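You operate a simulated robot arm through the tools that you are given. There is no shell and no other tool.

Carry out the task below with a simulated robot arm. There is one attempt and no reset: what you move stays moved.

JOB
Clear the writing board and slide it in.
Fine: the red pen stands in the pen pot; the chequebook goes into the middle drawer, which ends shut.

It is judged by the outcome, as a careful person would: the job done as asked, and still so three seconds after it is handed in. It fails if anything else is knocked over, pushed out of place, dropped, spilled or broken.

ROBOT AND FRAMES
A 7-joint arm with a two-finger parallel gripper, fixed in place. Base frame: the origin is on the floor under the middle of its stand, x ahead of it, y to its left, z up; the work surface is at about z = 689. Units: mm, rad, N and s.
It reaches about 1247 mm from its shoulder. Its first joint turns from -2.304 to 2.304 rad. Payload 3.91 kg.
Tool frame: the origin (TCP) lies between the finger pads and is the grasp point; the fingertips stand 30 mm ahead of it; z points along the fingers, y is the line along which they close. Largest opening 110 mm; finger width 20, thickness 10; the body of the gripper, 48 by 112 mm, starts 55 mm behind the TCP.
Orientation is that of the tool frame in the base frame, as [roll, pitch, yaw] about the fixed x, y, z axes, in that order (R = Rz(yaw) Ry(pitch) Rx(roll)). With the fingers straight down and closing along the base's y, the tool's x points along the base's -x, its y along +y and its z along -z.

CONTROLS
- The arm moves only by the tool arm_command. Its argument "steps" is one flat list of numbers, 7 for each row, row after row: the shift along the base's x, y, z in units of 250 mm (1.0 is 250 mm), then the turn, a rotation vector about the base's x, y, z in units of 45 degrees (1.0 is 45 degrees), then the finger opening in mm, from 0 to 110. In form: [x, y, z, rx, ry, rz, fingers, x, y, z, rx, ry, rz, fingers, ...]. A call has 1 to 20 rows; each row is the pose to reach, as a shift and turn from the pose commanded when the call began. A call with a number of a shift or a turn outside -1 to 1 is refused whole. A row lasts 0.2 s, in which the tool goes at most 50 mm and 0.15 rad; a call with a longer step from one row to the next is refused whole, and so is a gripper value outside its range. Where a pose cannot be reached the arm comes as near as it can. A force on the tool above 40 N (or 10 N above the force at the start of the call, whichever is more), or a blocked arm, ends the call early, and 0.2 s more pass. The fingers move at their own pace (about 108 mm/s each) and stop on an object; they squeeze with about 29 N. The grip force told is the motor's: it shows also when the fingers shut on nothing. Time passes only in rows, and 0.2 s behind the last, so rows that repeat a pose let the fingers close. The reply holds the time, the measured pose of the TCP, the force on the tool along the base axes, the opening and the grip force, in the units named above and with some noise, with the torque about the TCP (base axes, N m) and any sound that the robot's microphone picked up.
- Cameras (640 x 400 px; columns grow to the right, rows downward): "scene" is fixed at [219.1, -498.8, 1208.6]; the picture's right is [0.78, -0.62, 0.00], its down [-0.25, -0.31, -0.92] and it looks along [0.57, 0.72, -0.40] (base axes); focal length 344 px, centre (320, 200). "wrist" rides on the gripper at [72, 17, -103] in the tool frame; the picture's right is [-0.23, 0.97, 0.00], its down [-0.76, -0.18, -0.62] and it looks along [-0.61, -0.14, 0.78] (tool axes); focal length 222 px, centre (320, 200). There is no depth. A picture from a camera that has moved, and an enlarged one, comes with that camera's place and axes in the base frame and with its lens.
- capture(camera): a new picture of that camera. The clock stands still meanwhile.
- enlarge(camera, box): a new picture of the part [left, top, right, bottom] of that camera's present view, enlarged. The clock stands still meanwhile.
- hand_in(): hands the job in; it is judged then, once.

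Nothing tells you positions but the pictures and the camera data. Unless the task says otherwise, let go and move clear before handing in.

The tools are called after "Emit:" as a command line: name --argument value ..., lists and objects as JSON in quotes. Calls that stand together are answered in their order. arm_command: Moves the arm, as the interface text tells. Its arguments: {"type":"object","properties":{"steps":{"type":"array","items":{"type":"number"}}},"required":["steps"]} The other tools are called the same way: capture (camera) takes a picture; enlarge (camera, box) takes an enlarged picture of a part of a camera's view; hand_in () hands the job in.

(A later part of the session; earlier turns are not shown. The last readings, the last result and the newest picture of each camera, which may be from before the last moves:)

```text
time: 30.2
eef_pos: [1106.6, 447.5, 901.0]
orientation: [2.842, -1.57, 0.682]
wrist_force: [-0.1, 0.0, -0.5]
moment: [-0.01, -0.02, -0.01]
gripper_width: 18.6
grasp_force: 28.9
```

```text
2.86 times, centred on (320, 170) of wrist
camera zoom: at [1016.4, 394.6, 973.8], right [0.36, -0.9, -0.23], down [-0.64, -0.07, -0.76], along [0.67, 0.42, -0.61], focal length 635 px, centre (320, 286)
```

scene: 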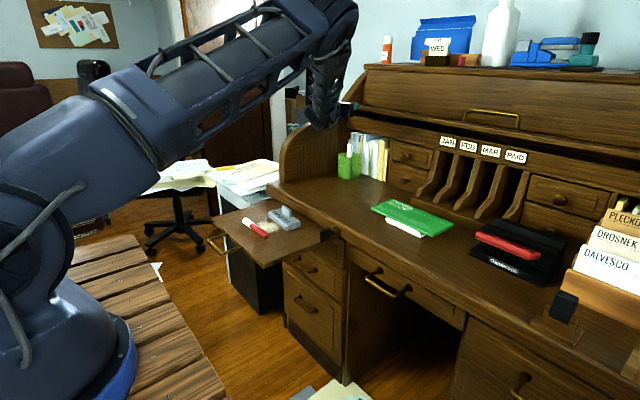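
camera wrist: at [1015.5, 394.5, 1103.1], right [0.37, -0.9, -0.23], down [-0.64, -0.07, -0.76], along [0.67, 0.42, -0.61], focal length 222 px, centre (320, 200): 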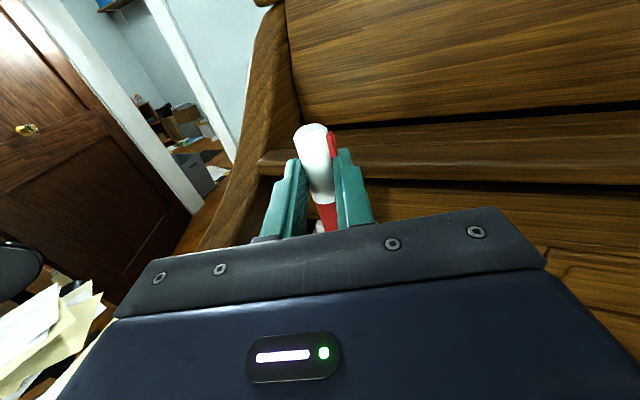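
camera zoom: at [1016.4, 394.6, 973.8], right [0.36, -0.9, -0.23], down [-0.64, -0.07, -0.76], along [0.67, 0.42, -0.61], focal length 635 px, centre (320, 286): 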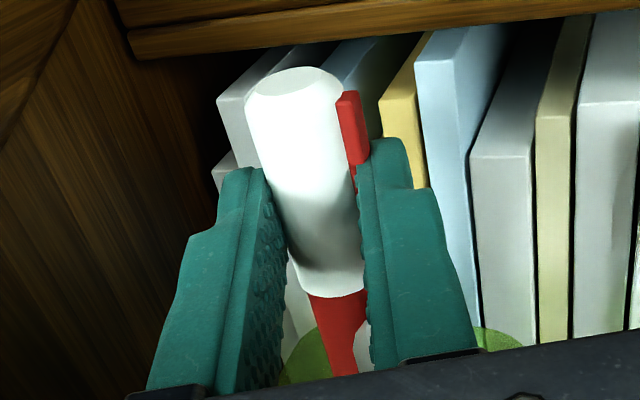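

No contact force and the pen's lower end is inside the pot. I'll open the fingers modestly to release it.

Emit:
arm_command --steps '[0, 0, 0, 0, 0, 0, 24, 0, 0, 0, 0, 0, 0, 34, 0, 0, 0, 0, 0, 0, 44, 0, 0, 0, 0, 0, 0, 44, 0, 0, 0, 0, 0, 0, 44]'

Emit:
capture --camera "wrist"

Emit:
enlarge --camera "wrist" --box '[240, 100, 400, 240]'

Emit:
enlarge --camera "scene" --box '[320, 110, 400, 190]'

```text
time: 31.4
eef_pos: [1105.6, 447.8, 900.9]
orientation: [-2.814, -1.571, 0.058]
wrist_force: [-0.3, -0.5, -0.8]
moment: [-0.02, -0.03, 0.0]
gripper_width: 44.0
grasp_force: 0.1
```

```text
taken
camera wrist: at [1016.4, 394.6, 973.9], right [0.36, -0.9, -0.23], down [-0.64, -0.07, -0.76], along [0.67, 0.42, -0.61], focal length 222 px, centre (320, 200)
```

wrist: 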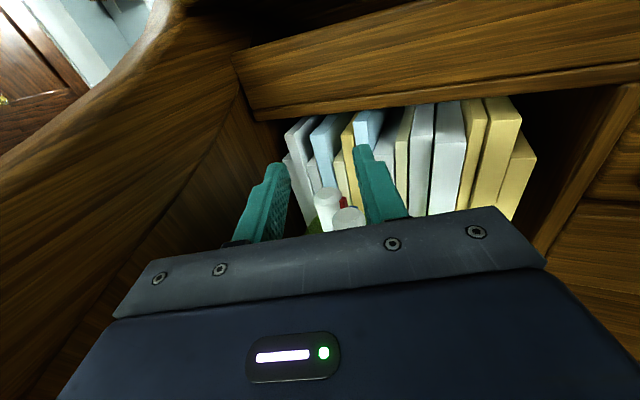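

```text
2.86 times, centred on (320, 170) of wrist
camera zoom: at [1016.4, 394.6, 973.9], right [0.36, -0.9, -0.23], down [-0.64, -0.07, -0.76], along [0.67, 0.42, -0.61], focal length 635 px, centre (320, 286)
```

zoom: 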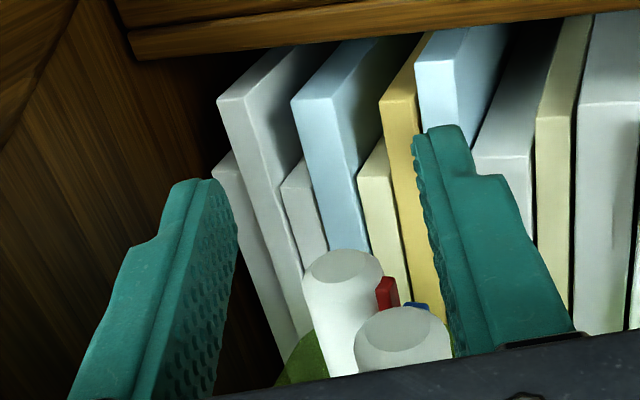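

```text
5.00 times, centred on (360, 150) of scene
camera zoom: at [219.1, -498.8, 1208.6], right [0.78, -0.62, 0.0], down [-0.25, -0.31, -0.92], along [0.57, 0.72, -0.4], focal length 1722 px, centre (120, 450)
```

zoom: 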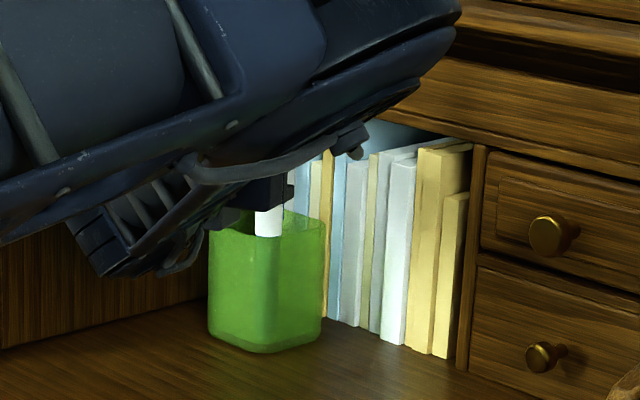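

The red pen has dropped in and stands cap-up beside the white pen; the pot has not moved. I'll rise straight up, back away and confirm from the scene camera.

Emit:
arm_command --steps '[0, 0, 0.1, 0, 0, 0, 44, 0, 0, 0.22, 0, 0, 0, 44, 0, 0, 0.36, 0, 0, 0, 44, 0, 0, 0.5, 0, 0, 0, 44]'

Emit:
arm_command --steps '[-0.12, -0.01, 0, 0, 0, -0.08, 44, -0.26, -0.03, 0, 0, 0, -0.16, 44, -0.4, -0.05, 0, 0, 0, -0.24, 44, -0.54, -0.07, 0, 0, 0, -0.32, 44, -0.68, -0.09, 0, 0, 0, -0.4, 44, -0.8, -0.1, 0, 0, 0, -0.489, 44, -0.95, -0.1, 0, 0, 0, -0.489, 44]'

Emit:
enlarge --camera "scene" --box '[320, 110, 400, 190]'

Emit:
capture --camera "wrist"

```text
time: 32.4
eef_pos: [1105.4, 447.7, 1025.8]
orientation: [-0.651, -1.569, -2.105]
wrist_force: [0.5, -0.1, -0.2]
moment: [-0.01, -0.01, 0.0]
gripper_width: 44.0
grasp_force: 0.0
```

```text
time: 34.0
eef_pos: [868.0, 422.3, 1026.8]
orientation: [-1.229, -1.571, -1.914]
wrist_force: [-0.2, -0.3, -0.1]
moment: [0.01, -0.06, -0.04]
gripper_width: 43.9
grasp_force: 0.1
```

```text
5.00 times, centred on (360, 150) of scene
camera zoom: at [219.1, -498.8, 1208.6], right [0.78, -0.62, 0.0], down [-0.25, -0.31, -0.92], along [0.57, 0.72, -0.4], focal length 1722 px, centre (120, 450)
```

zoom: 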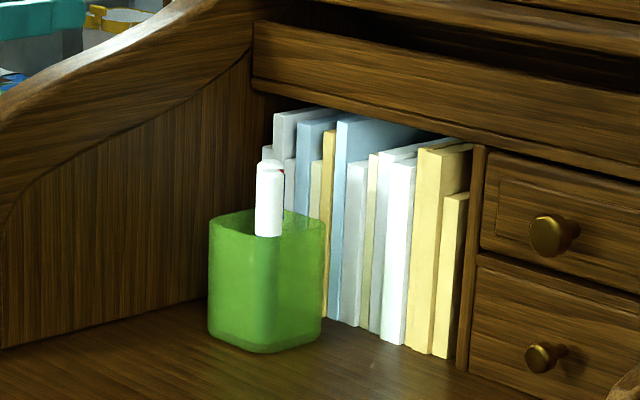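

```text
taken
camera wrist: at [764.4, 405.9, 1099.6], right [0.0, -0.97, -0.23], down [-0.62, 0.18, -0.76], along [0.78, 0.14, -0.61], focal length 222 px, centre (320, 200)
```

wrist: 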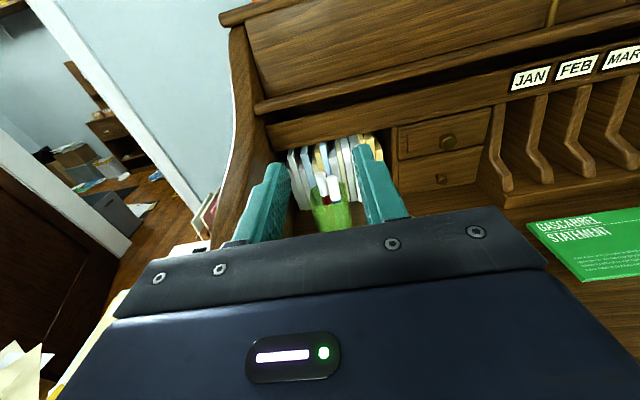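

Both pens stand in the pot and nothing there has shifted. Now I move to the middle (centre) drawer, turning the gripper to point 45° down-forward with the fingers closing across the handle bar.

Emit:
arm_command --steps '[-0.06, -0.07, 0, -0.11, 0.11, 0.11, 50, -0.12, -0.14, -0.01, -0.22, 0.22, 0.22, 50, -0.18, -0.21, -0.02, -0.33, 0.33, 0.33, 50, -0.24, -0.28, -0.02, -0.44, 0.44, 0.44, 50, -0.3, -0.35, -0.03, -0.55, 0.55, 0.55, 50, -0.35, -0.42, -0.04, -0.66, 0.66, 0.66, 50, -0.4, -0.5, -0.04, -0.77, 0.77, 0.77, 50]'

Emit:
arm_command --steps '[-0.05, -0.1, 0, -0.11, 0.11, 0.11, 50, -0.1, -0.2, 0, -0.22, 0.22, 0.22, 50, -0.15, -0.3, 0, -0.33, 0.33, 0.33, 50, -0.2, -0.4, 0, -0.44, 0.44, 0.44, 50, -0.25, -0.5, 0, -0.55, 0.55, 0.55, 50, -0.3, -0.6, 0, -0.66, 0.66, 0.66, 50, -0.32, -0.7, 0, -0.77, 0.77, 0.77, 50]'

Emit:
arm_command --steps '[0, -0.1, -0.1, 0, -0.16, 0, 50, 0, -0.2, -0.2, 0, -0.33, 0, 50, 0, -0.3, -0.3, 0, -0.5, 0, 50, 0, -0.4, -0.4, 0, -0.67, 0, 50, 0, -0.5, -0.5, 0, -0.84, 0, 50, 0, -0.6, -0.55, 0, -1.0, 0, 50, 0, -0.6, -0.55, 0, -1.0, 0, 50]'

Emit:
capture --camera "wrist"

Emit:
capture --camera "scene"

```text
time: 35.6
eef_pos: [769.0, 296.8, 1014.7]
orientation: [2.679, -0.728, 1.106]
wrist_force: [-0.3, 1.0, -1.1]
moment: [0.04, 0.01, 0.0]
gripper_width: 50.0
grasp_force: 0.0
```

```text
time: 37.2
eef_pos: [688.2, 122.3, 1016.1]
orientation: [-3.141, 0.001, 1.572]
wrist_force: [0.0, 0.0, 0.2]
moment: [-0.03, -0.03, -0.02]
gripper_width: 50.2
grasp_force: 0.1
```

```text
time: 38.8
eef_pos: [689.0, -28.1, 877.9]
orientation: [2.356, 0.0, 1.572]
wrist_force: [-0.4, 1.1, 0.1]
moment: [0.04, 0.0, 0.02]
gripper_width: 49.9
grasp_force: 0.1
```

```text
taken
camera wrist: at [627.7, 46.2, 963.2], right [0.69, -0.23, 0.69], down [-0.57, -0.76, 0.31], along [0.45, -0.61, -0.65], focal length 222 px, centre (320, 200)
```

wrist: 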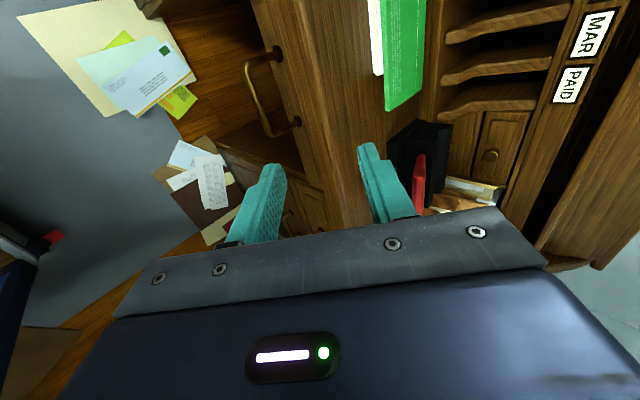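

```text
taken
```

scene: 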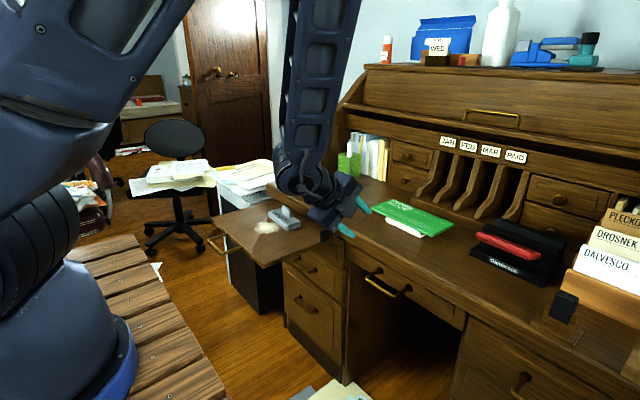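

The handle is visible; I'll enlarge to refine its position before approaching.

Emit:
enlarge --camera "wrist" --box '[200, 20, 340, 150]'

Emit:
enlarge --camera "scene" --box '[320, 220, 480, 340]'

```text
3.08 times, centred on (270, 85) of wrist
camera zoom: at [627.7, 46.2, 963.2], right [0.69, -0.23, 0.69], down [-0.57, -0.76, 0.31], along [0.45, -0.61, -0.65], focal length 684 px, centre (474, 554)
```

zoom: 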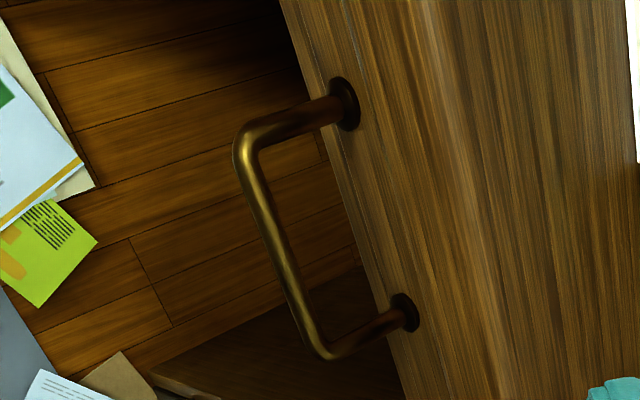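

```text
3.33 times, centred on (400, 280) of scene
camera zoom: at [219.1, -498.8, 1208.6], right [0.78, -0.62, 0.0], down [-0.25, -0.31, -0.92], along [0.57, 0.72, -0.4], focal length 1148 px, centre (53, -67)
```

zoom: 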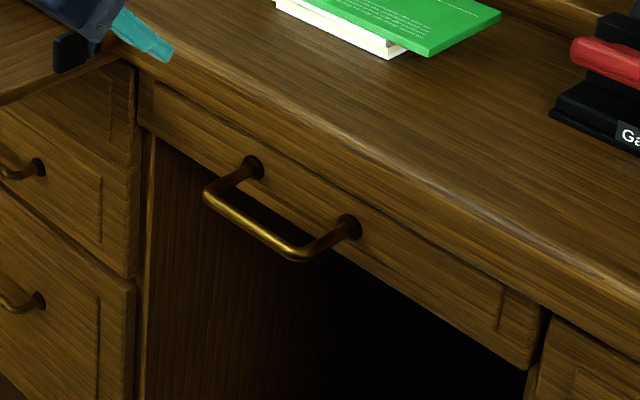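

The bar runs at x≈791, z≈647, y −72 to 22. I'll come down to a stand-off on the 45° line, then advance so the fingers straddle the bar.

Emit:
arm_command --steps '[0.03, 0.004, -0.16, 0, 0, 0, 44, 0.06, 0.008, -0.32, 0, 0, 0, 44, 0.09, 0.012, -0.48, 0, 0, 0, 44, 0.108, 0.012, -0.62, 0, 0, 0, 44, 0.108, 0.012, -0.62, 0, 0, 0, 44]'

Emit:
capture --camera "wrist"

Emit:
enlarge --camera "scene" --box '[300, 200, 480, 335]'

```text
time: 40.0
eef_pos: [715.1, -24.1, 723.7]
orientation: [2.355, 0.001, 1.57]
wrist_force: [0.3, -0.5, -0.5]
moment: [0.02, -0.04, 0.02]
gripper_width: 44.0
grasp_force: 0.1
```

```text
taken
camera wrist: at [654.7, 50.0, 808.8], right [0.69, -0.23, 0.69], down [-0.57, -0.76, 0.32], along [0.45, -0.61, -0.65], focal length 222 px, centre (320, 200)
```

wrist: 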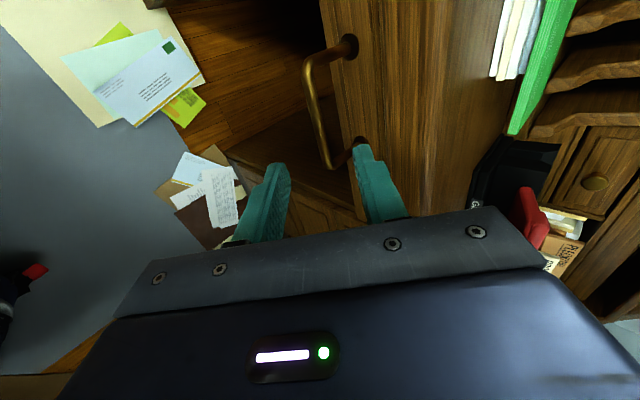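

```text
2.96 times, centred on (390, 268) of scene
camera zoom: at [219.1, -498.8, 1208.6], right [0.78, -0.62, 0.0], down [-0.25, -0.31, -0.92], along [0.57, 0.72, -0.4], focal length 1021 px, centre (113, 0)
```

zoom: 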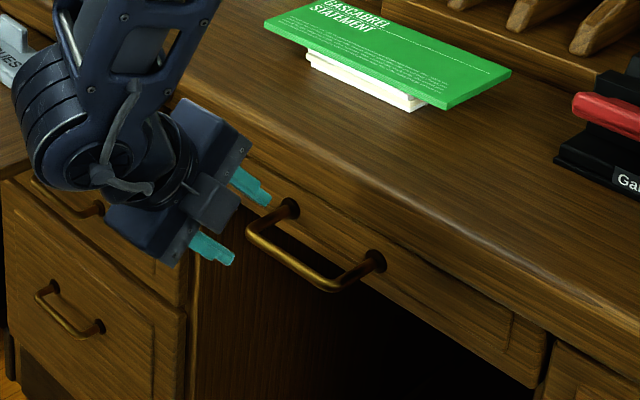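

Aligned with the bar. Advancing along the finger direction until the bar sits between the pads.

Emit:
arm_command --steps '[0.08, -0.002, -0.082, 0, 0, 0, 44, 0.16, -0.004, -0.163, 0, 0, 0, 44, 0.23, -0.004, -0.234, 0, 0, 0, 44, 0.28, -0.004, -0.286, 0, 0, 0, 44, 0.28, -0.004, -0.286, 0, 0, 0, 44]'

Emit:
capture --camera "wrist"

Emit:
enlarge --camera "scene" --box '[320, 220, 460, 330]'

```text
time: 41.2
eef_pos: [785.9, -24.2, 652.5]
orientation: [2.357, 0.001, 1.573]
wrist_force: [0.4, -0.2, -0.3]
moment: [-0.03, 0.0, 0.02]
gripper_width: 44.0
grasp_force: 0.0
```

```text
taken
camera wrist: at [725.0, 48.8, 737.9], right [0.69, -0.23, 0.69], down [-0.57, -0.76, 0.32], along [0.45, -0.61, -0.65], focal length 222 px, centre (320, 200)
```

wrist: 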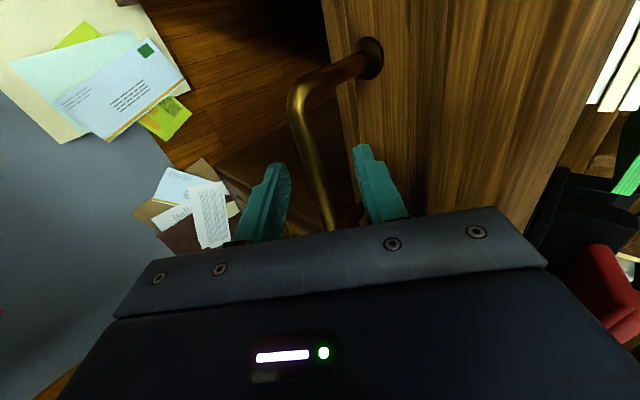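

```text
3.64 times, centred on (390, 275) of scene
camera zoom: at [219.1, -498.8, 1208.6], right [0.78, -0.62, 0.0], down [-0.25, -0.31, -0.92], along [0.57, 0.72, -0.4], focal length 1253 px, centre (66, -73)
```

zoom: 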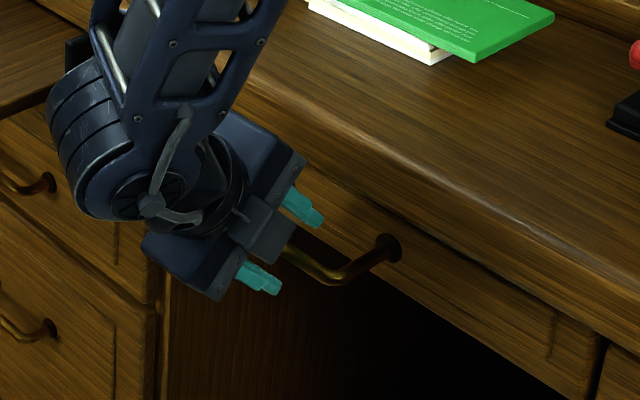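

The bar lies between the fingers with no contact. Closing on it.

Emit:
arm_command --steps '[0, 0, 0, 0, 0, 0, 20, 0, 0, 0, 0, 0, 0, 5, 0, 0, 0, 0, 0, 0, 0, 0, 0, 0, 0, 0, 0, 0]'

Emit:
arm_command --steps '[-0.02, 0, 0, 0, 0, 0, 0, -0.04, 0, 0, 0, 0, 0, 0, -0.06, 0, 0, 0, 0, 0, 0, -0.08, 0, 0, 0, 0, 0, 0]'

Emit:
enlarge --camera "scene" --box '[320, 220, 460, 330]'

Emit:
capture --camera "wrist"

```text
time: 42.2
eef_pos: [784.8, -24.8, 652.0]
orientation: [2.359, 0.001, 1.571]
wrist_force: [-9.3, 1.1, -15.4]
moment: [0.42, 0.14, -0.6]
gripper_width: 10.7
grasp_force: 44.9
```

```text
time: 43.2
eef_pos: [765.3, -25.0, 652.1]
orientation: [2.355, 0.001, 1.571]
wrist_force: [1.0, 6.9, -19.5]
moment: [0.27, 0.13, -0.74]
gripper_width: 10.5
grasp_force: 44.7
```

```text
3.64 times, centred on (390, 275) of scene
camera zoom: at [219.1, -498.8, 1208.6], right [0.78, -0.62, 0.0], down [-0.25, -0.31, -0.92], along [0.57, 0.72, -0.4], focal length 1253 px, centre (66, -73)
```

zoom: 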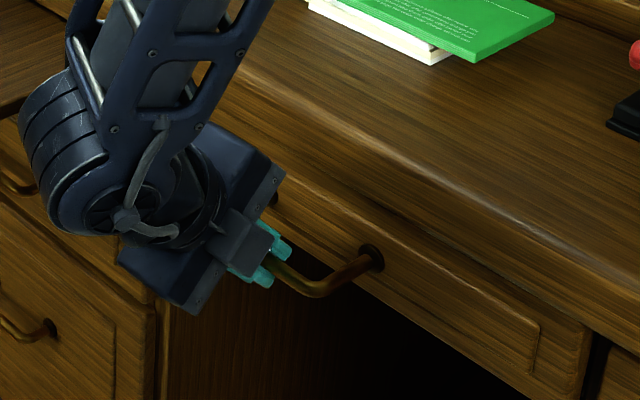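

```text
taken
camera wrist: at [704.7, 48.7, 737.3], right [0.69, -0.23, 0.69], down [-0.56, -0.76, 0.32], along [0.45, -0.61, -0.65], focal length 222 px, centre (320, 200)
```

wrist: 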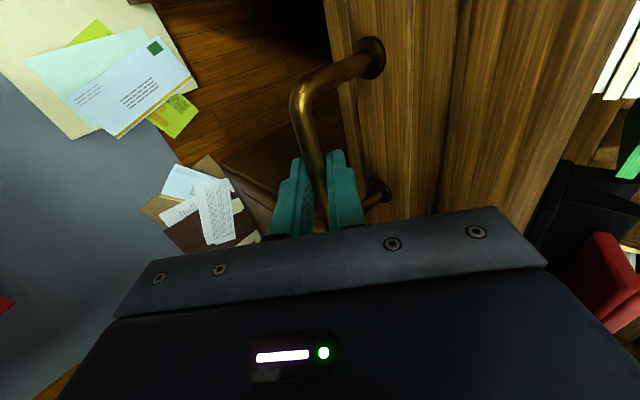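

The drawer moves freely and is unlocked. I'll ease the sideways load slightly (down 4 mm) and keep pulling.

Emit:
arm_command --steps '[-0.05, 0, -0.008, 0, 0, 0, 0, -0.13, 0, -0.014, 0, 0, 0, 0, -0.22, 0, -0.016, 0, 0, 0, 0, -0.32, 0, -0.016, 0, 0, 0, 0, -0.42, 0, -0.016, 0, 0, 0, 0, -0.5, 0, -0.016, 0, 0, 0, 0, -0.5, 0, -0.016, 0, 0, 0, 0]'

Emit:
capture --camera "scene"

Emit:
capture --camera "wrist"

```text
time: 43.9
eef_pos: [735.7, -24.7, 650.4]
orientation: [2.348, 0.002, 1.569]
wrist_force: [0.7, -1.8, 8.0]
moment: [0.77, -0.12, -0.16]
gripper_width: 10.8
grasp_force: 44.6
stopped in row 3: the force on the tool passed its limit at 46 N (the readings are from after the stop); the commanded pose is now the measured one
```

```text
taken
```

scene: 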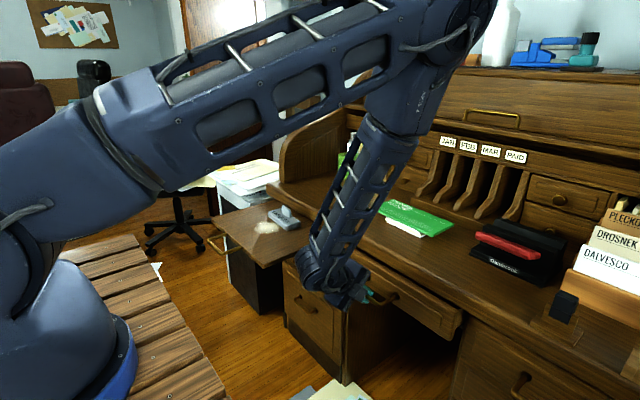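

```text
taken
camera wrist: at [673.3, 48.8, 736.6], right [0.68, -0.23, 0.7], down [-0.57, -0.76, 0.31], along [0.46, -0.61, -0.65], focal length 222 px, centre (320, 200)
```

wrist: 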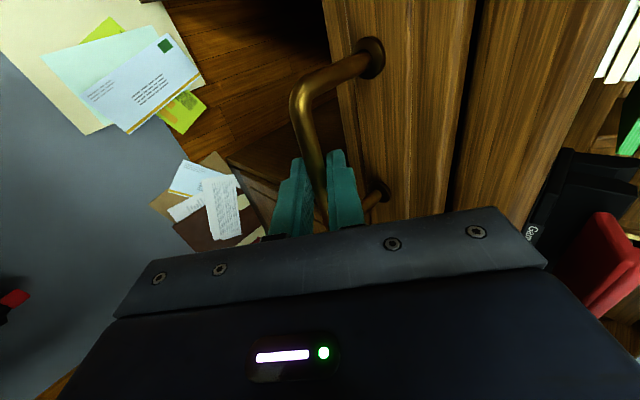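

The drawer is about 50 mm out; the pull tripped the force limit, probably from pulling too fast. I'll continue more slowly.

Emit:
arm_command --steps '[-0.015, 0, -0.002, 0, 0, 0, 0, -0.035, 0, -0.002, 0, 0, 0, 0, -0.06, 0, -0.002, 0, 0, 0, 0, -0.085, 0, -0.002, 0, 0, 0, 0, -0.11, 0, -0.002, 0, 0, 0, 0, -0.135, 0, -0.002, 0, 0, 0, 0, -0.16, 0, -0.002, 0, 0, 0, 0, -0.185, 0, -0.002, 0, 0, 0, 0, -0.21, 0, -0.002, 0, 0, 0, 0, -0.21, 0, -0.002, 0, 0, 0, 0]'

Emit:
capture --camera "wrist"

```text
time: 45.3
eef_pos: [700.8, -24.3, 651.3]
orientation: [2.345, 0.001, 1.571]
wrist_force: [0.5, -0.7, 9.6]
moment: [0.72, -0.07, -0.22]
gripper_width: 10.9
grasp_force: 45.0
stopped in row 7: the force on the tool passed its limit at 41 N (the readings are from after the stop); the commanded pose is now the measured one
```

```text
taken
camera wrist: at [639.7, 48.8, 736.5], right [0.68, -0.23, 0.7], down [-0.57, -0.76, 0.31], along [0.46, -0.61, -0.65], focal length 222 px, centre (320, 200)
```

wrist: 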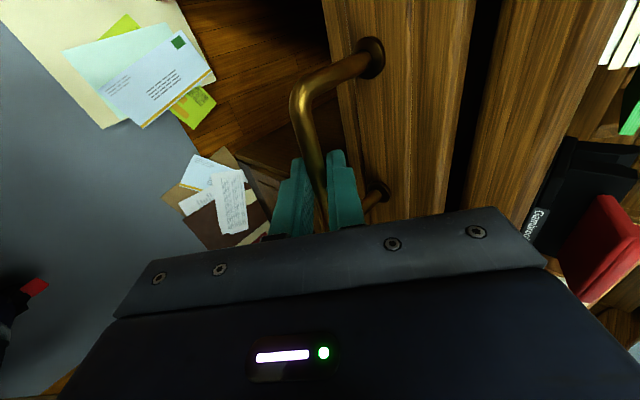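

The drawer is about 85 mm out; it is just stiff to move. I'll pull slower still.

Emit:
arm_command --steps '[-0.01, 0, 0.004, 0, 0, 0, 0, -0.022, 0, 0.006, 0, 0, 0, 0, -0.036, 0, 0.006, 0, 0, 0, 0, -0.052, 0, 0.006, 0, 0, 0, 0, -0.068, 0, 0.006, 0, 0, 0, 0, -0.084, 0, 0.006, 0, 0, 0, 0, -0.1, 0, 0.006, 0, 0, 0, 0, -0.116, 0, 0.006, 0, 0, 0, 0, -0.132, 0, 0.006, 0, 0, 0, 0, -0.148, 0, 0.006, 0, 0, 0, 0, -0.164, 0, 0.006, 0, 0, 0, 0, -0.18, 0, 0.006, 0, 0, 0, 0, -0.196, 0, 0.006, 0, 0, 0, 0, -0.212, 0, 0.006, 0, 0, 0, 0, -0.228, 0, 0.006, 0, 0, 0, 0, -0.244, 0, 0.006, 0, 0, 0, 0, -0.26, 0, 0.006, 0, 0, 0, 0, -0.276, 0, 0.006, 0, 0, 0, 0]'

```text
time: 47.5
eef_pos: [663.3, -23.8, 652.0]
orientation: [2.349, 0.0, 1.572]
wrist_force: [-0.6, 0.7, -9.0]
moment: [0.54, 0.07, -0.52]
gripper_width: 10.7
grasp_force: 45.4
stopped in row 11: the force on the tool passed its limit at 41 N (the readings are from after the stop); the commanded pose is now the measured one
```

About 122 mm open now. Continuing in short pulls.

Emit:
arm_command --steps '[-0.02, 0, -0.003, 0, 0, 0, 0, -0.045, 0, -0.003, 0, 0, 0, 0, -0.07, 0, -0.003, 0, 0, 0, 0, -0.095, 0, -0.003, 0, 0, 0, 0, -0.12, 0, -0.003, 0, 0, 0, 0, -0.13, 0, -0.003, 0, 0, 0, 0]'

Emit:
arm_command --steps '[-0.02, 0, 0, 0, 0, 0, 0, -0.045, 0, 0, 0, 0, 0, 0, -0.07, 0, 0, 0, 0, 0, 0, -0.095, 0, 0, 0, 0, 0, 0, -0.12, 0, 0, 0, 0, 0, 0, -0.13, 0, 0, 0, 0, 0, 0]'

Emit:
capture --camera "wrist"

Emit:
capture --camera "scene"

```text
time: 48.9
eef_pos: [631.1, -23.5, 651.7]
orientation: [2.346, 0.002, 1.572]
wrist_force: [0.4, -3.6, 6.3]
moment: [0.12, -0.05, -0.88]
gripper_width: 10.8
grasp_force: 45.3
```

```text
time: 50.3
eef_pos: [598.5, -24.9, 651.6]
orientation: [2.346, -0.001, 1.57]
wrist_force: [0.7, -3.6, 28.4]
moment: [0.21, -0.23, -0.78]
gripper_width: 10.9
grasp_force: 45.5
```

```text
taken
camera wrist: at [536.9, 48.7, 736.6], right [0.68, -0.23, 0.7], down [-0.57, -0.76, 0.31], along [0.46, -0.61, -0.65], focal length 222 px, centre (320, 200)
```

wrist: 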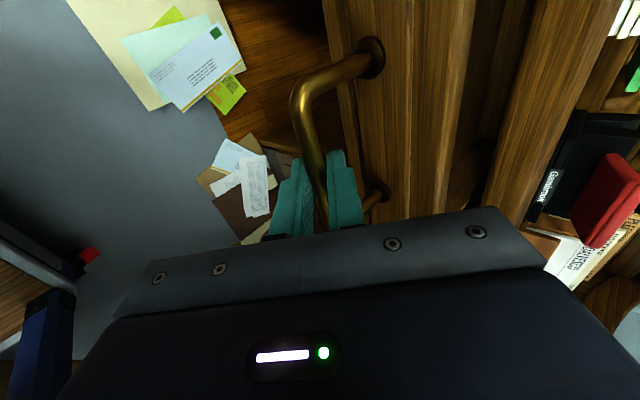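

```text
taken
```

scene: 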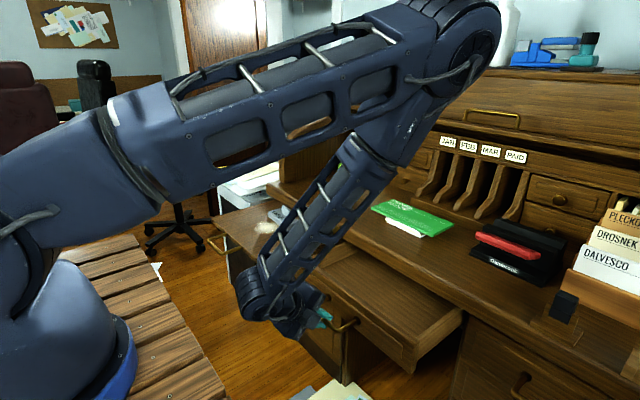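

The drawer is about 187 mm open. One more gentle pull of ~35 mm, easing the vertical load, for good clearance.

Emit:
arm_command --steps '[-0.015, 0, 0.008, 0, 0, 0, 0, -0.035, 0, 0.01, 0, 0, 0, 0, -0.06, 0, 0.01, 0, 0, 0, 0, -0.085, 0, 0.01, 0, 0, 0, 0, -0.11, 0, 0.01, 0, 0, 0, 0, -0.13, 0, 0.01, 0, 0, 0, 0]'

Emit:
enlarge --camera "scene" --box '[300, 220, 500, 380]'

```text
time: 51.0
eef_pos: [586.8, -24.4, 652.5]
orientation: [2.357, 0.001, 1.569]
wrist_force: [-1.7, 0.1, -10.9]
moment: [0.47, 0.12, -0.6]
gripper_width: 10.6
grasp_force: 44.7
stopped in row 3: the force on the tool passed its limit at 44 N (the readings are from after the stop); the commanded pose is now the measured one
```

```text
2.50 times, centred on (400, 300) of scene
camera zoom: at [219.1, -498.8, 1208.6], right [0.78, -0.62, 0.0], down [-0.25, -0.31, -0.92], along [0.57, 0.72, -0.4], focal length 861 px, centre (120, -50)
```

zoom: 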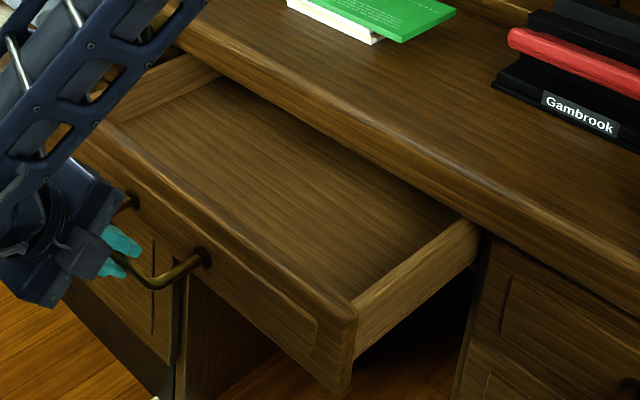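

The drawer is about 198 mm open and empty inside. I'll let go of the handle, back off along the finger direction and look into the drawer from above.

Emit:
arm_command --steps '[0, 0, 0, 0, 0, 0, 20, 0, 0, 0, 0, 0, 0, 44, 0, 0, 0, 0, 0, 0, 44]'

Emit:
arm_command --steps '[-0.06, 0, 0.06, 0, 0, 0, 44, -0.14, 0, 0.14, 0, 0, 0, 44, -0.26, 0, 0.26, 0, 0, 0, 44, -0.34, 0, 0.4, 0, 0, 0, 44, -0.34, 0, 0.56, 0, 0, 0, 44, -0.34, 0, 0.72, 0, 0, 0, 44, -0.3, 0, 0.86, 0, 0, 0, 44]'

Emit:
arm_command --steps '[0.1, 0.02, 0.1, 0, 0.16, 0, 60, 0.2, 0.04, 0.18, 0, 0.33, 0, 60, 0.3, 0.06, 0.26, 0, 0.5, 0, 60, 0.4, 0.08, 0.32, 0, 0.67, 0, 60, 0.5, 0.1, 0.38, 0, 0.84, 0, 60, 0.6, 0.12, 0.4, 0, 1.0, 0, 60, 0.6, 0.12, 0.4, 0, 1.0, 0, 60]'

Emit:
capture --camera "wrist"

Emit:
capture --camera "scene"

```text
time: 51.8
eef_pos: [586.0, -24.3, 652.4]
orientation: [2.355, -0.001, 1.571]
wrist_force: [0.8, -0.8, -0.1]
moment: [0.03, 0.0, 0.01]
gripper_width: 44.0
grasp_force: 0.0
```

```text
time: 53.0
eef_pos: [591.6, -3.3, 685.0]
orientation: [2.362, 0.002, 1.566]
wrist_force: [0.4, -0.2, 0.4]
moment: [-0.02, -0.01, -0.04]
gripper_width: 43.8
grasp_force: 0.0
out of reach, approached as far as the arm can: row 1, 2, 3, 4, 5
stopped in row 5: the force on the tool passed its limit at 85 N (the readings are from after the stop); the commanded pose is now the measured one
```

```text
time: 54.5
eef_pos: [742.6, 24.2, 785.0]
orientation: [-3.131, 0.004, 1.569]
wrist_force: [0.0, -1.4, 0.4]
moment: [0.1, 0.02, -0.01]
gripper_width: 59.9
grasp_force: 0.0
```

```text
taken
camera wrist: at [760.9, 98.2, 888.6], right [0.97, -0.23, -0.01], down [-0.17, -0.76, 0.63], along [-0.15, -0.61, -0.78], focal length 222 px, centre (320, 200)
```

wrist: 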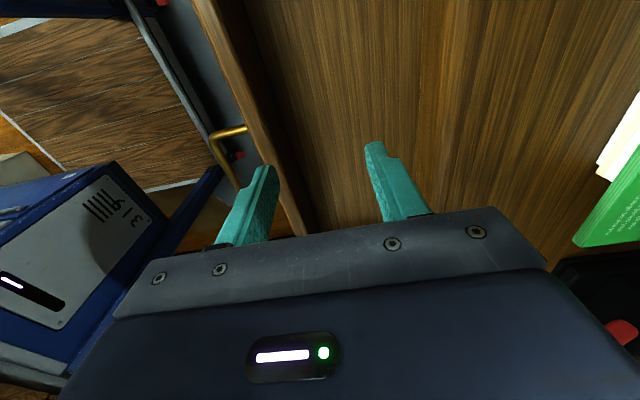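

```text
taken
```

scene: 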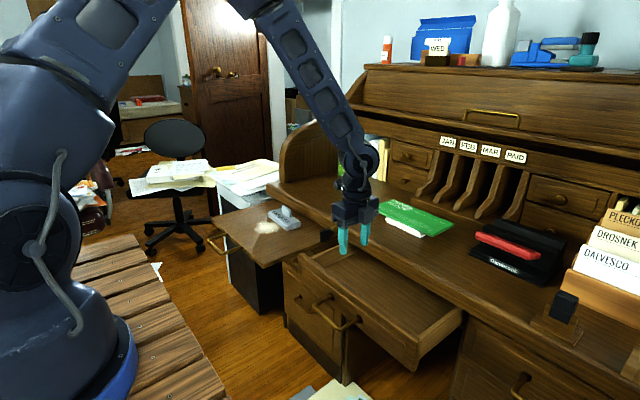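

The retreat was blocked because the arm was folded too close to its own base and the fingers pushed against the bar; the drawer and desk look intact, but I'll verify closely and move one call at a time from here.

Emit:
enlarge --camera "scene" --box '[280, 220, 480, 380]'

Emit:
enlarge --camera "wrist" --box '[180, 0, 420, 200]'

```text
2.50 times, centred on (380, 300) of scene
camera zoom: at [219.1, -498.8, 1208.6], right [0.78, -0.62, 0.0], down [-0.25, -0.31, -0.92], along [0.57, 0.72, -0.4], focal length 861 px, centre (170, -50)
```

zoom: 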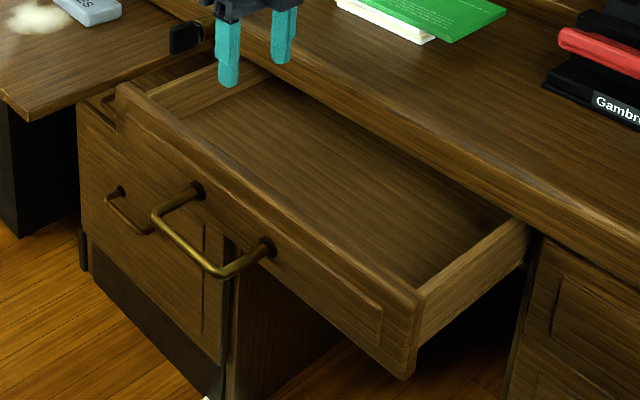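

```text
2.00 times, centred on (300, 100) of wrist
camera zoom: at [760.9, 98.2, 888.6], right [0.97, -0.23, -0.01], down [-0.17, -0.76, 0.63], along [-0.15, -0.61, -0.78], focal length 444 px, centre (360, 400)
```

zoom: 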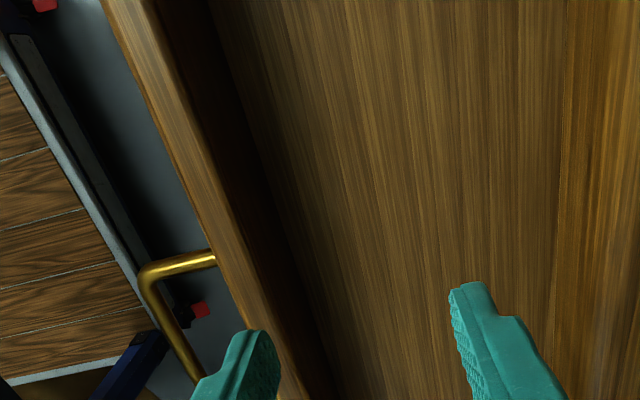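

The drawer got nudged in slightly and is now open about 178 mm, front face near x 671 – still enough. Next I rise and move over to the chequebook to grip its upright tab.

Emit:
arm_command --steps '[0, 0, 0.16, 0, 0, 0, 60, 0, 0, 0.32, 0, 0, 0, 60, 0, 0.1, 0.46, 0, 0, 0, 60, 0, 0.28, 0.46, 0, 0, 0, 60, 0, 0.46, 0.46, 0, 0, 0, 60, 0.02, 0.64, 0.46, 0, 0, 0, 60, 0.04, 0.82, 0.46, 0, 0, 0, 60, 0.06, 1.0, 0.46, 0, 0, 0, 60]'

Emit:
arm_command --steps '[0.02, 0.15, 0, 0, 0, 0, 60, 0.04, 0.3, 0, 0, 0, 0, 60, 0.04, 0.384, 0, 0, 0, 0, 60, 0.04, 0.384, 0, 0, 0, 0, 60]'

Emit:
capture --camera "wrist"

Emit:
enlarge --camera "scene" --box '[200, 180, 480, 380]'

```text
time: 56.4
eef_pos: [757.2, 276.8, 900.3]
orientation: [-3.135, 0.003, 1.571]
wrist_force: [0.2, -0.1, 0.0]
moment: [0.02, 0.01, 0.04]
gripper_width: 60.1
grasp_force: 0.0
```

```text
time: 57.4
eef_pos: [766.9, 373.2, 900.0]
orientation: [-3.134, 0.003, 1.569]
wrist_force: [-0.7, 0.4, -0.2]
moment: [0.0, 0.0, 0.03]
gripper_width: 60.0
grasp_force: 0.0
```

```text
taken
camera wrist: at [784.5, 446.3, 1003.5], right [0.97, -0.23, -0.01], down [-0.17, -0.76, 0.63], along [-0.15, -0.61, -0.78], focal length 222 px, centre (320, 200)
```

wrist: 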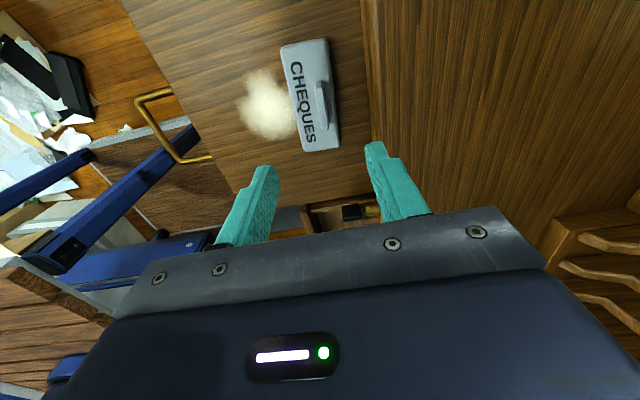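

```text
2.00 times, centred on (340, 280) of scene
camera zoom: at [219.1, -498.8, 1208.6], right [0.78, -0.62, 0.0], down [-0.25, -0.31, -0.92], along [0.57, 0.72, -0.4], focal length 689 px, centre (280, 40)
```

zoom: 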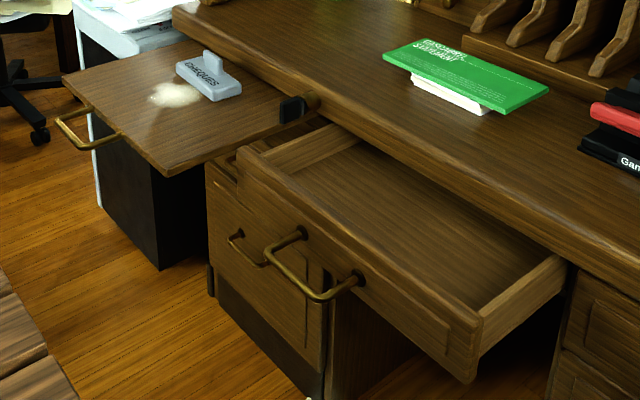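

Clear view now: drawer open, board with the chequebook alone on it. I'll enlarge the chequebook to align with the tab.

Emit:
enlarge --camera "wrist" --box '[230, 25, 390, 160]'

Emit:
enlarge --camera "scene" --box '[240, 190, 330, 250]'

Emit:
enlarge --camera "scene" --box '[310, 230, 490, 360]'

```text
2.96 times, centred on (310, 92) of wrist
camera zoom: at [784.5, 446.3, 1003.5], right [0.97, -0.23, -0.01], down [-0.17, -0.76, 0.63], along [-0.15, -0.61, -0.78], focal length 658 px, centre (350, 518)
```

zoom: 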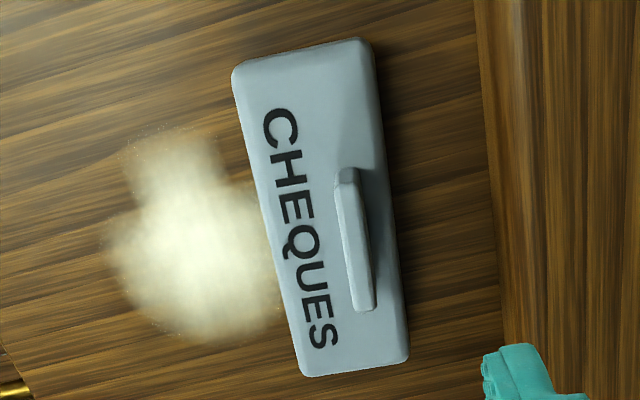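

```text
6.67 times, centred on (285, 220) of scene
camera zoom: at [219.1, -498.8, 1208.6], right [0.78, -0.62, 0.0], down [-0.25, -0.31, -0.92], along [0.57, 0.72, -0.4], focal length 2296 px, centre (553, 67)
```

zoom: 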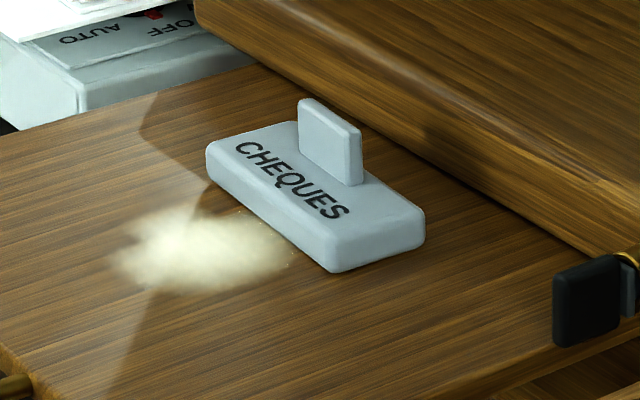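

```text
3.08 times, centred on (400, 295) of scene
camera zoom: at [219.1, -498.8, 1208.6], right [0.78, -0.62, 0.0], down [-0.25, -0.31, -0.92], along [0.57, 0.72, -0.4], focal length 1060 px, centre (74, -92)
```

zoom: 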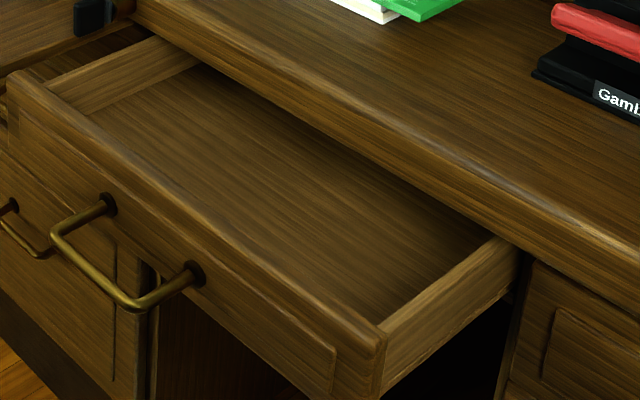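

The chequebook is turned about 4.5° and its tab is centred near (766.5, 368), top near z 731. I'll align yaw, lower to just above, and check.

Emit:
arm_command --steps '[0, -0.01, -0.1, 0, 0, -0.05, 40, 0, -0.02, -0.24, 0, 0, -0.1, 40, 0, -0.02, -0.38, 0, 0, -0.1, 40, 0, -0.02, -0.46, 0, 0, -0.1, 40, 0, -0.02, -0.46, 0, 0, -0.1, 40]'

Emit:
capture --camera "wrist"

Emit:
enlarge --camera "scene" --box '[240, 160, 340, 250]'

```text
time: 58.5
eef_pos: [767.8, 367.6, 785.7]
orientation: [-3.133, 0.003, 1.493]
wrist_force: [-0.4, -0.2, -0.1]
moment: [0.0, -0.03, -0.02]
gripper_width: 40.1
grasp_force: 0.0
```

```text
taken
camera wrist: at [790.8, 439.2, 888.6], right [0.95, -0.3, -0.01], down [-0.23, -0.74, 0.63], along [-0.19, -0.6, -0.78], focal length 222 px, centre (320, 200)
```

wrist: 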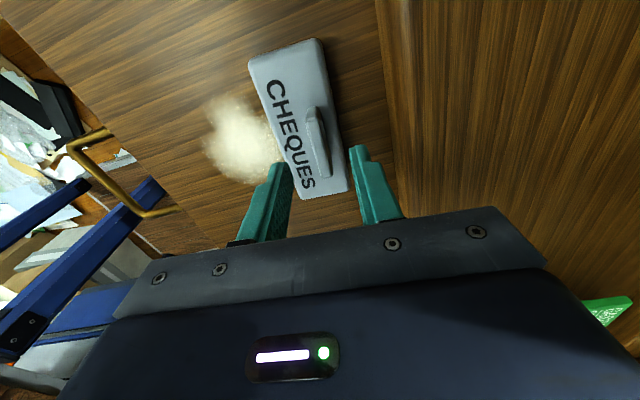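

```text
4.44 times, centred on (290, 205) of scene
camera zoom: at [219.1, -498.8, 1208.6], right [0.78, -0.62, 0.0], down [-0.25, -0.31, -0.92], along [0.57, 0.72, -0.4], focal length 1531 px, centre (453, 178)
```

zoom: 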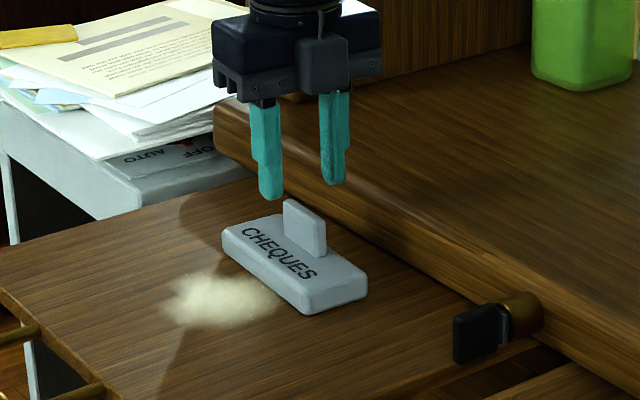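

The tab lies centred between the fingers. Descending to z≈743 so the tips stay just above the book's face.

Emit:
arm_command --steps '[-0.004, 0, -0.06, 0, 0, 0, 40, -0.004, 0, -0.12, 0, 0, 0, 40, -0.004, 0, -0.165, 0, 0, 0, 40, -0.004, 0, -0.165, 0, 0, 0, 40]'

Emit:
capture --camera "wrist"

Emit:
enlarge --camera "scene" --box '[240, 160, 340, 250]'

```text
time: 59.5
eef_pos: [765.5, 367.7, 744.6]
orientation: [-3.133, 0.003, 1.492]
wrist_force: [-0.6, 0.1, 0.5]
moment: [0.0, -0.05, 0.02]
gripper_width: 40.1
grasp_force: 0.0
```

```text
taken
camera wrist: at [789.5, 439.0, 847.3], right [0.95, -0.3, -0.01], down [-0.23, -0.74, 0.63], along [-0.2, -0.6, -0.78], focal length 222 px, centre (320, 200)
```

wrist: 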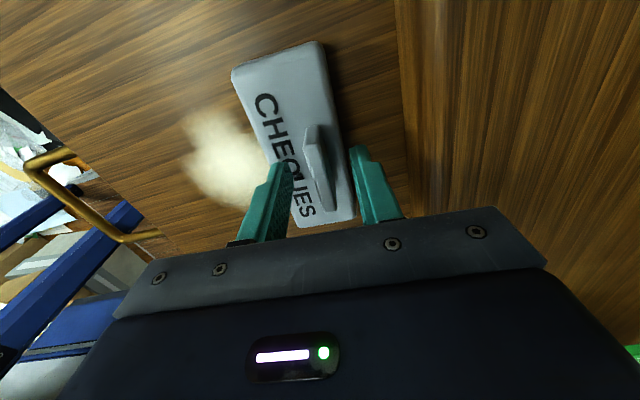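

```text
4.44 times, centred on (290, 205) of scene
camera zoom: at [219.1, -498.8, 1208.6], right [0.78, -0.62, 0.0], down [-0.25, -0.31, -0.92], along [0.57, 0.72, -0.4], focal length 1531 px, centre (453, 178)
```

zoom: 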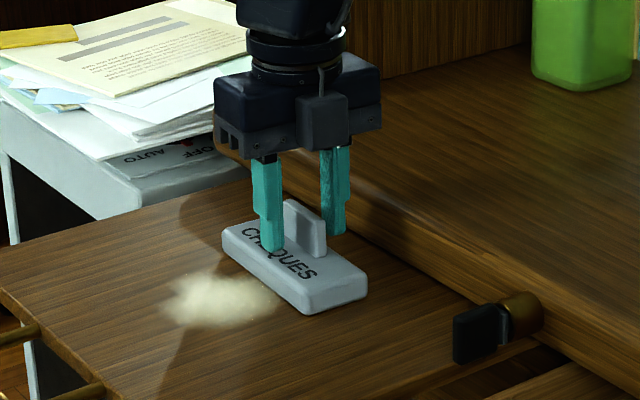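

Fingers straddle the tab just above the book. Closing.

Emit:
arm_command --steps '[0, 0, 0, 0, 0, 0, 20, 0, 0, 0, 0, 0, 0, 5, 0, 0, 0, 0, 0, 0, 0, 0, 0, 0, 0, 0, 0, 0]'

Emit:
arm_command --steps '[0, 0, 0.03, 0, 0, 0, 0, 0, 0, 0.08, 0, 0, 0, 0, 0, 0, 0.14, 0, 0, 0, 0, 0, 0, 0.14, 0, 0, 0, 0]'

Emit:
capture --camera "wrist"

Emit:
enlarge --camera "scene" --box '[240, 160, 340, 250]'

```text
time: 60.5
eef_pos: [766.6, 367.3, 744.0]
orientation: [-3.133, 0.004, 1.493]
wrist_force: [-0.4, 0.2, 3.0]
moment: [0.07, -0.03, 0.07]
gripper_width: 9.4
grasp_force: 28.8
```

```text
time: 61.5
eef_pos: [764.7, 365.9, 779.0]
orientation: [-3.136, 0.003, 1.493]
wrist_force: [0.0, 1.0, -1.6]
moment: [0.01, -0.02, 0.0]
gripper_width: 9.6
grasp_force: 29.2
```

```text
taken
camera wrist: at [789.2, 438.7, 882.1], right [0.95, -0.3, -0.01], down [-0.23, -0.74, 0.63], along [-0.2, -0.6, -0.78], focal length 222 px, centre (320, 200)
```

wrist: 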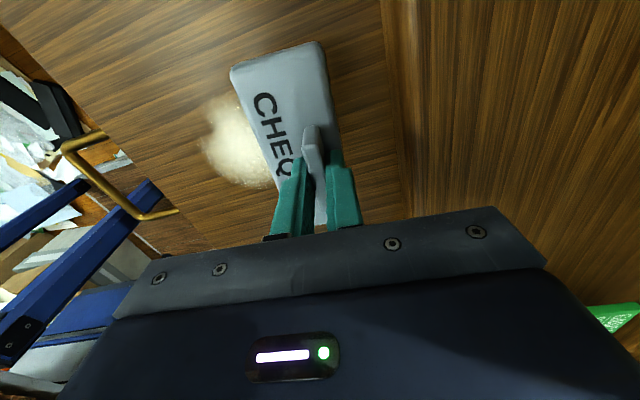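

```text
4.44 times, centred on (290, 205) of scene
camera zoom: at [219.1, -498.8, 1208.6], right [0.78, -0.62, 0.0], down [-0.25, -0.31, -0.92], along [0.57, 0.72, -0.4], focal length 1531 px, centre (453, 178)
```

zoom: 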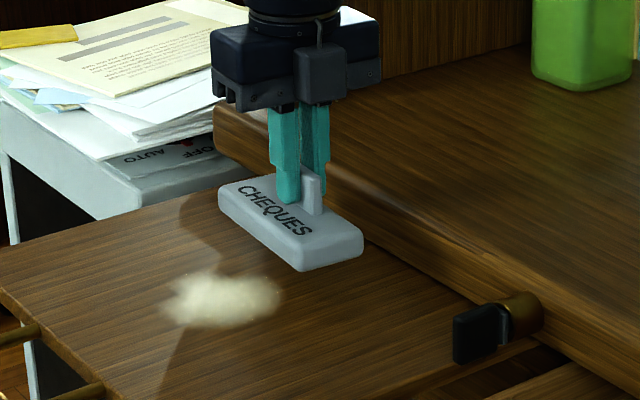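

The chequebook hangs level from its tab. I'll lift it clear and carry it across to above the open drawer.

Emit:
arm_command --steps '[0, 0, 0.14, 0, 0, 0, 0, 0, 0, 0.28, 0, 0, 0, 0, 0, -0.06, 0.4, 0, 0, 0.03, 0, -0.01, -0.2, 0.4, 0, 0, 0.06, 0, -0.02, -0.36, 0.4, 0, 0, 0.1, 0, -0.03, -0.52, 0.4, 0, 0, 0.1, 0, -0.04, -0.68, 0.4, 0, 0, 0.1, 0, -0.05, -0.84, 0.4, 0, 0, 0.1, 0, -0.06, -0.98, 0.4, 0, 0, 0.1, 0]'

Emit:
arm_command --steps '[-0.01, -0.12, 0, 0, 0, 0, 0, -0.02, -0.28, 0, 0, 0, 0, 0, -0.02, -0.44, 0, 0, 0, 0, 0, -0.02, -0.58, 0, 0, 0, 0, 0, -0.02, -0.6, 0, 0, 0, 0, 0, -0.02, -0.6, 0, 0, 0, 0, 0]'

Emit:
capture --camera "wrist"

Emit:
enlarge --camera "scene" --box '[280, 180, 480, 360]'

```text
time: 63.5
eef_pos: [751.8, 121.7, 879.2]
orientation: [-3.135, 0.002, 1.571]
wrist_force: [-0.4, -0.3, -0.6]
moment: [0.01, 0.03, -0.02]
gripper_width: 9.6
grasp_force: 29.2
```

```text
time: 65.0
eef_pos: [746.5, -27.7, 878.4]
orientation: [-3.134, 0.002, 1.572]
wrist_force: [0.4, 0.3, -0.9]
moment: [-0.01, -0.02, -0.01]
gripper_width: 9.2
grasp_force: 29.3
```

```text
taken
camera wrist: at [764.6, 45.4, 981.9], right [0.97, -0.23, -0.01], down [-0.17, -0.76, 0.63], along [-0.15, -0.61, -0.78], focal length 222 px, centre (320, 200)
```

wrist: 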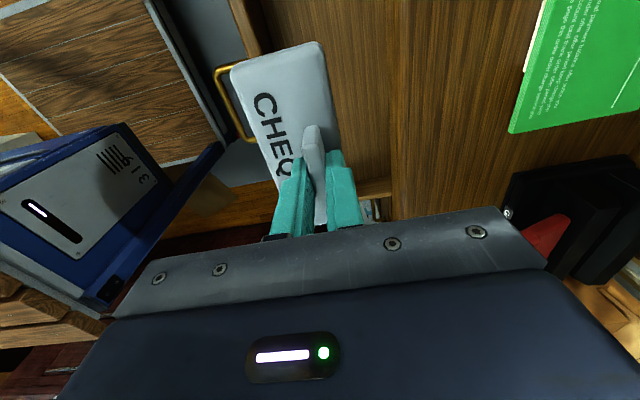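

```text
2.22 times, centred on (380, 270) of scene
camera zoom: at [219.1, -498.8, 1208.6], right [0.78, -0.62, 0.0], down [-0.25, -0.31, -0.92], along [0.57, 0.72, -0.4], focal length 766 px, centre (187, 44)
```

zoom: 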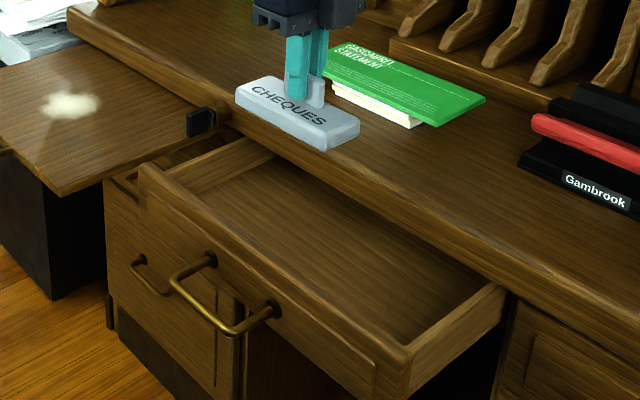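

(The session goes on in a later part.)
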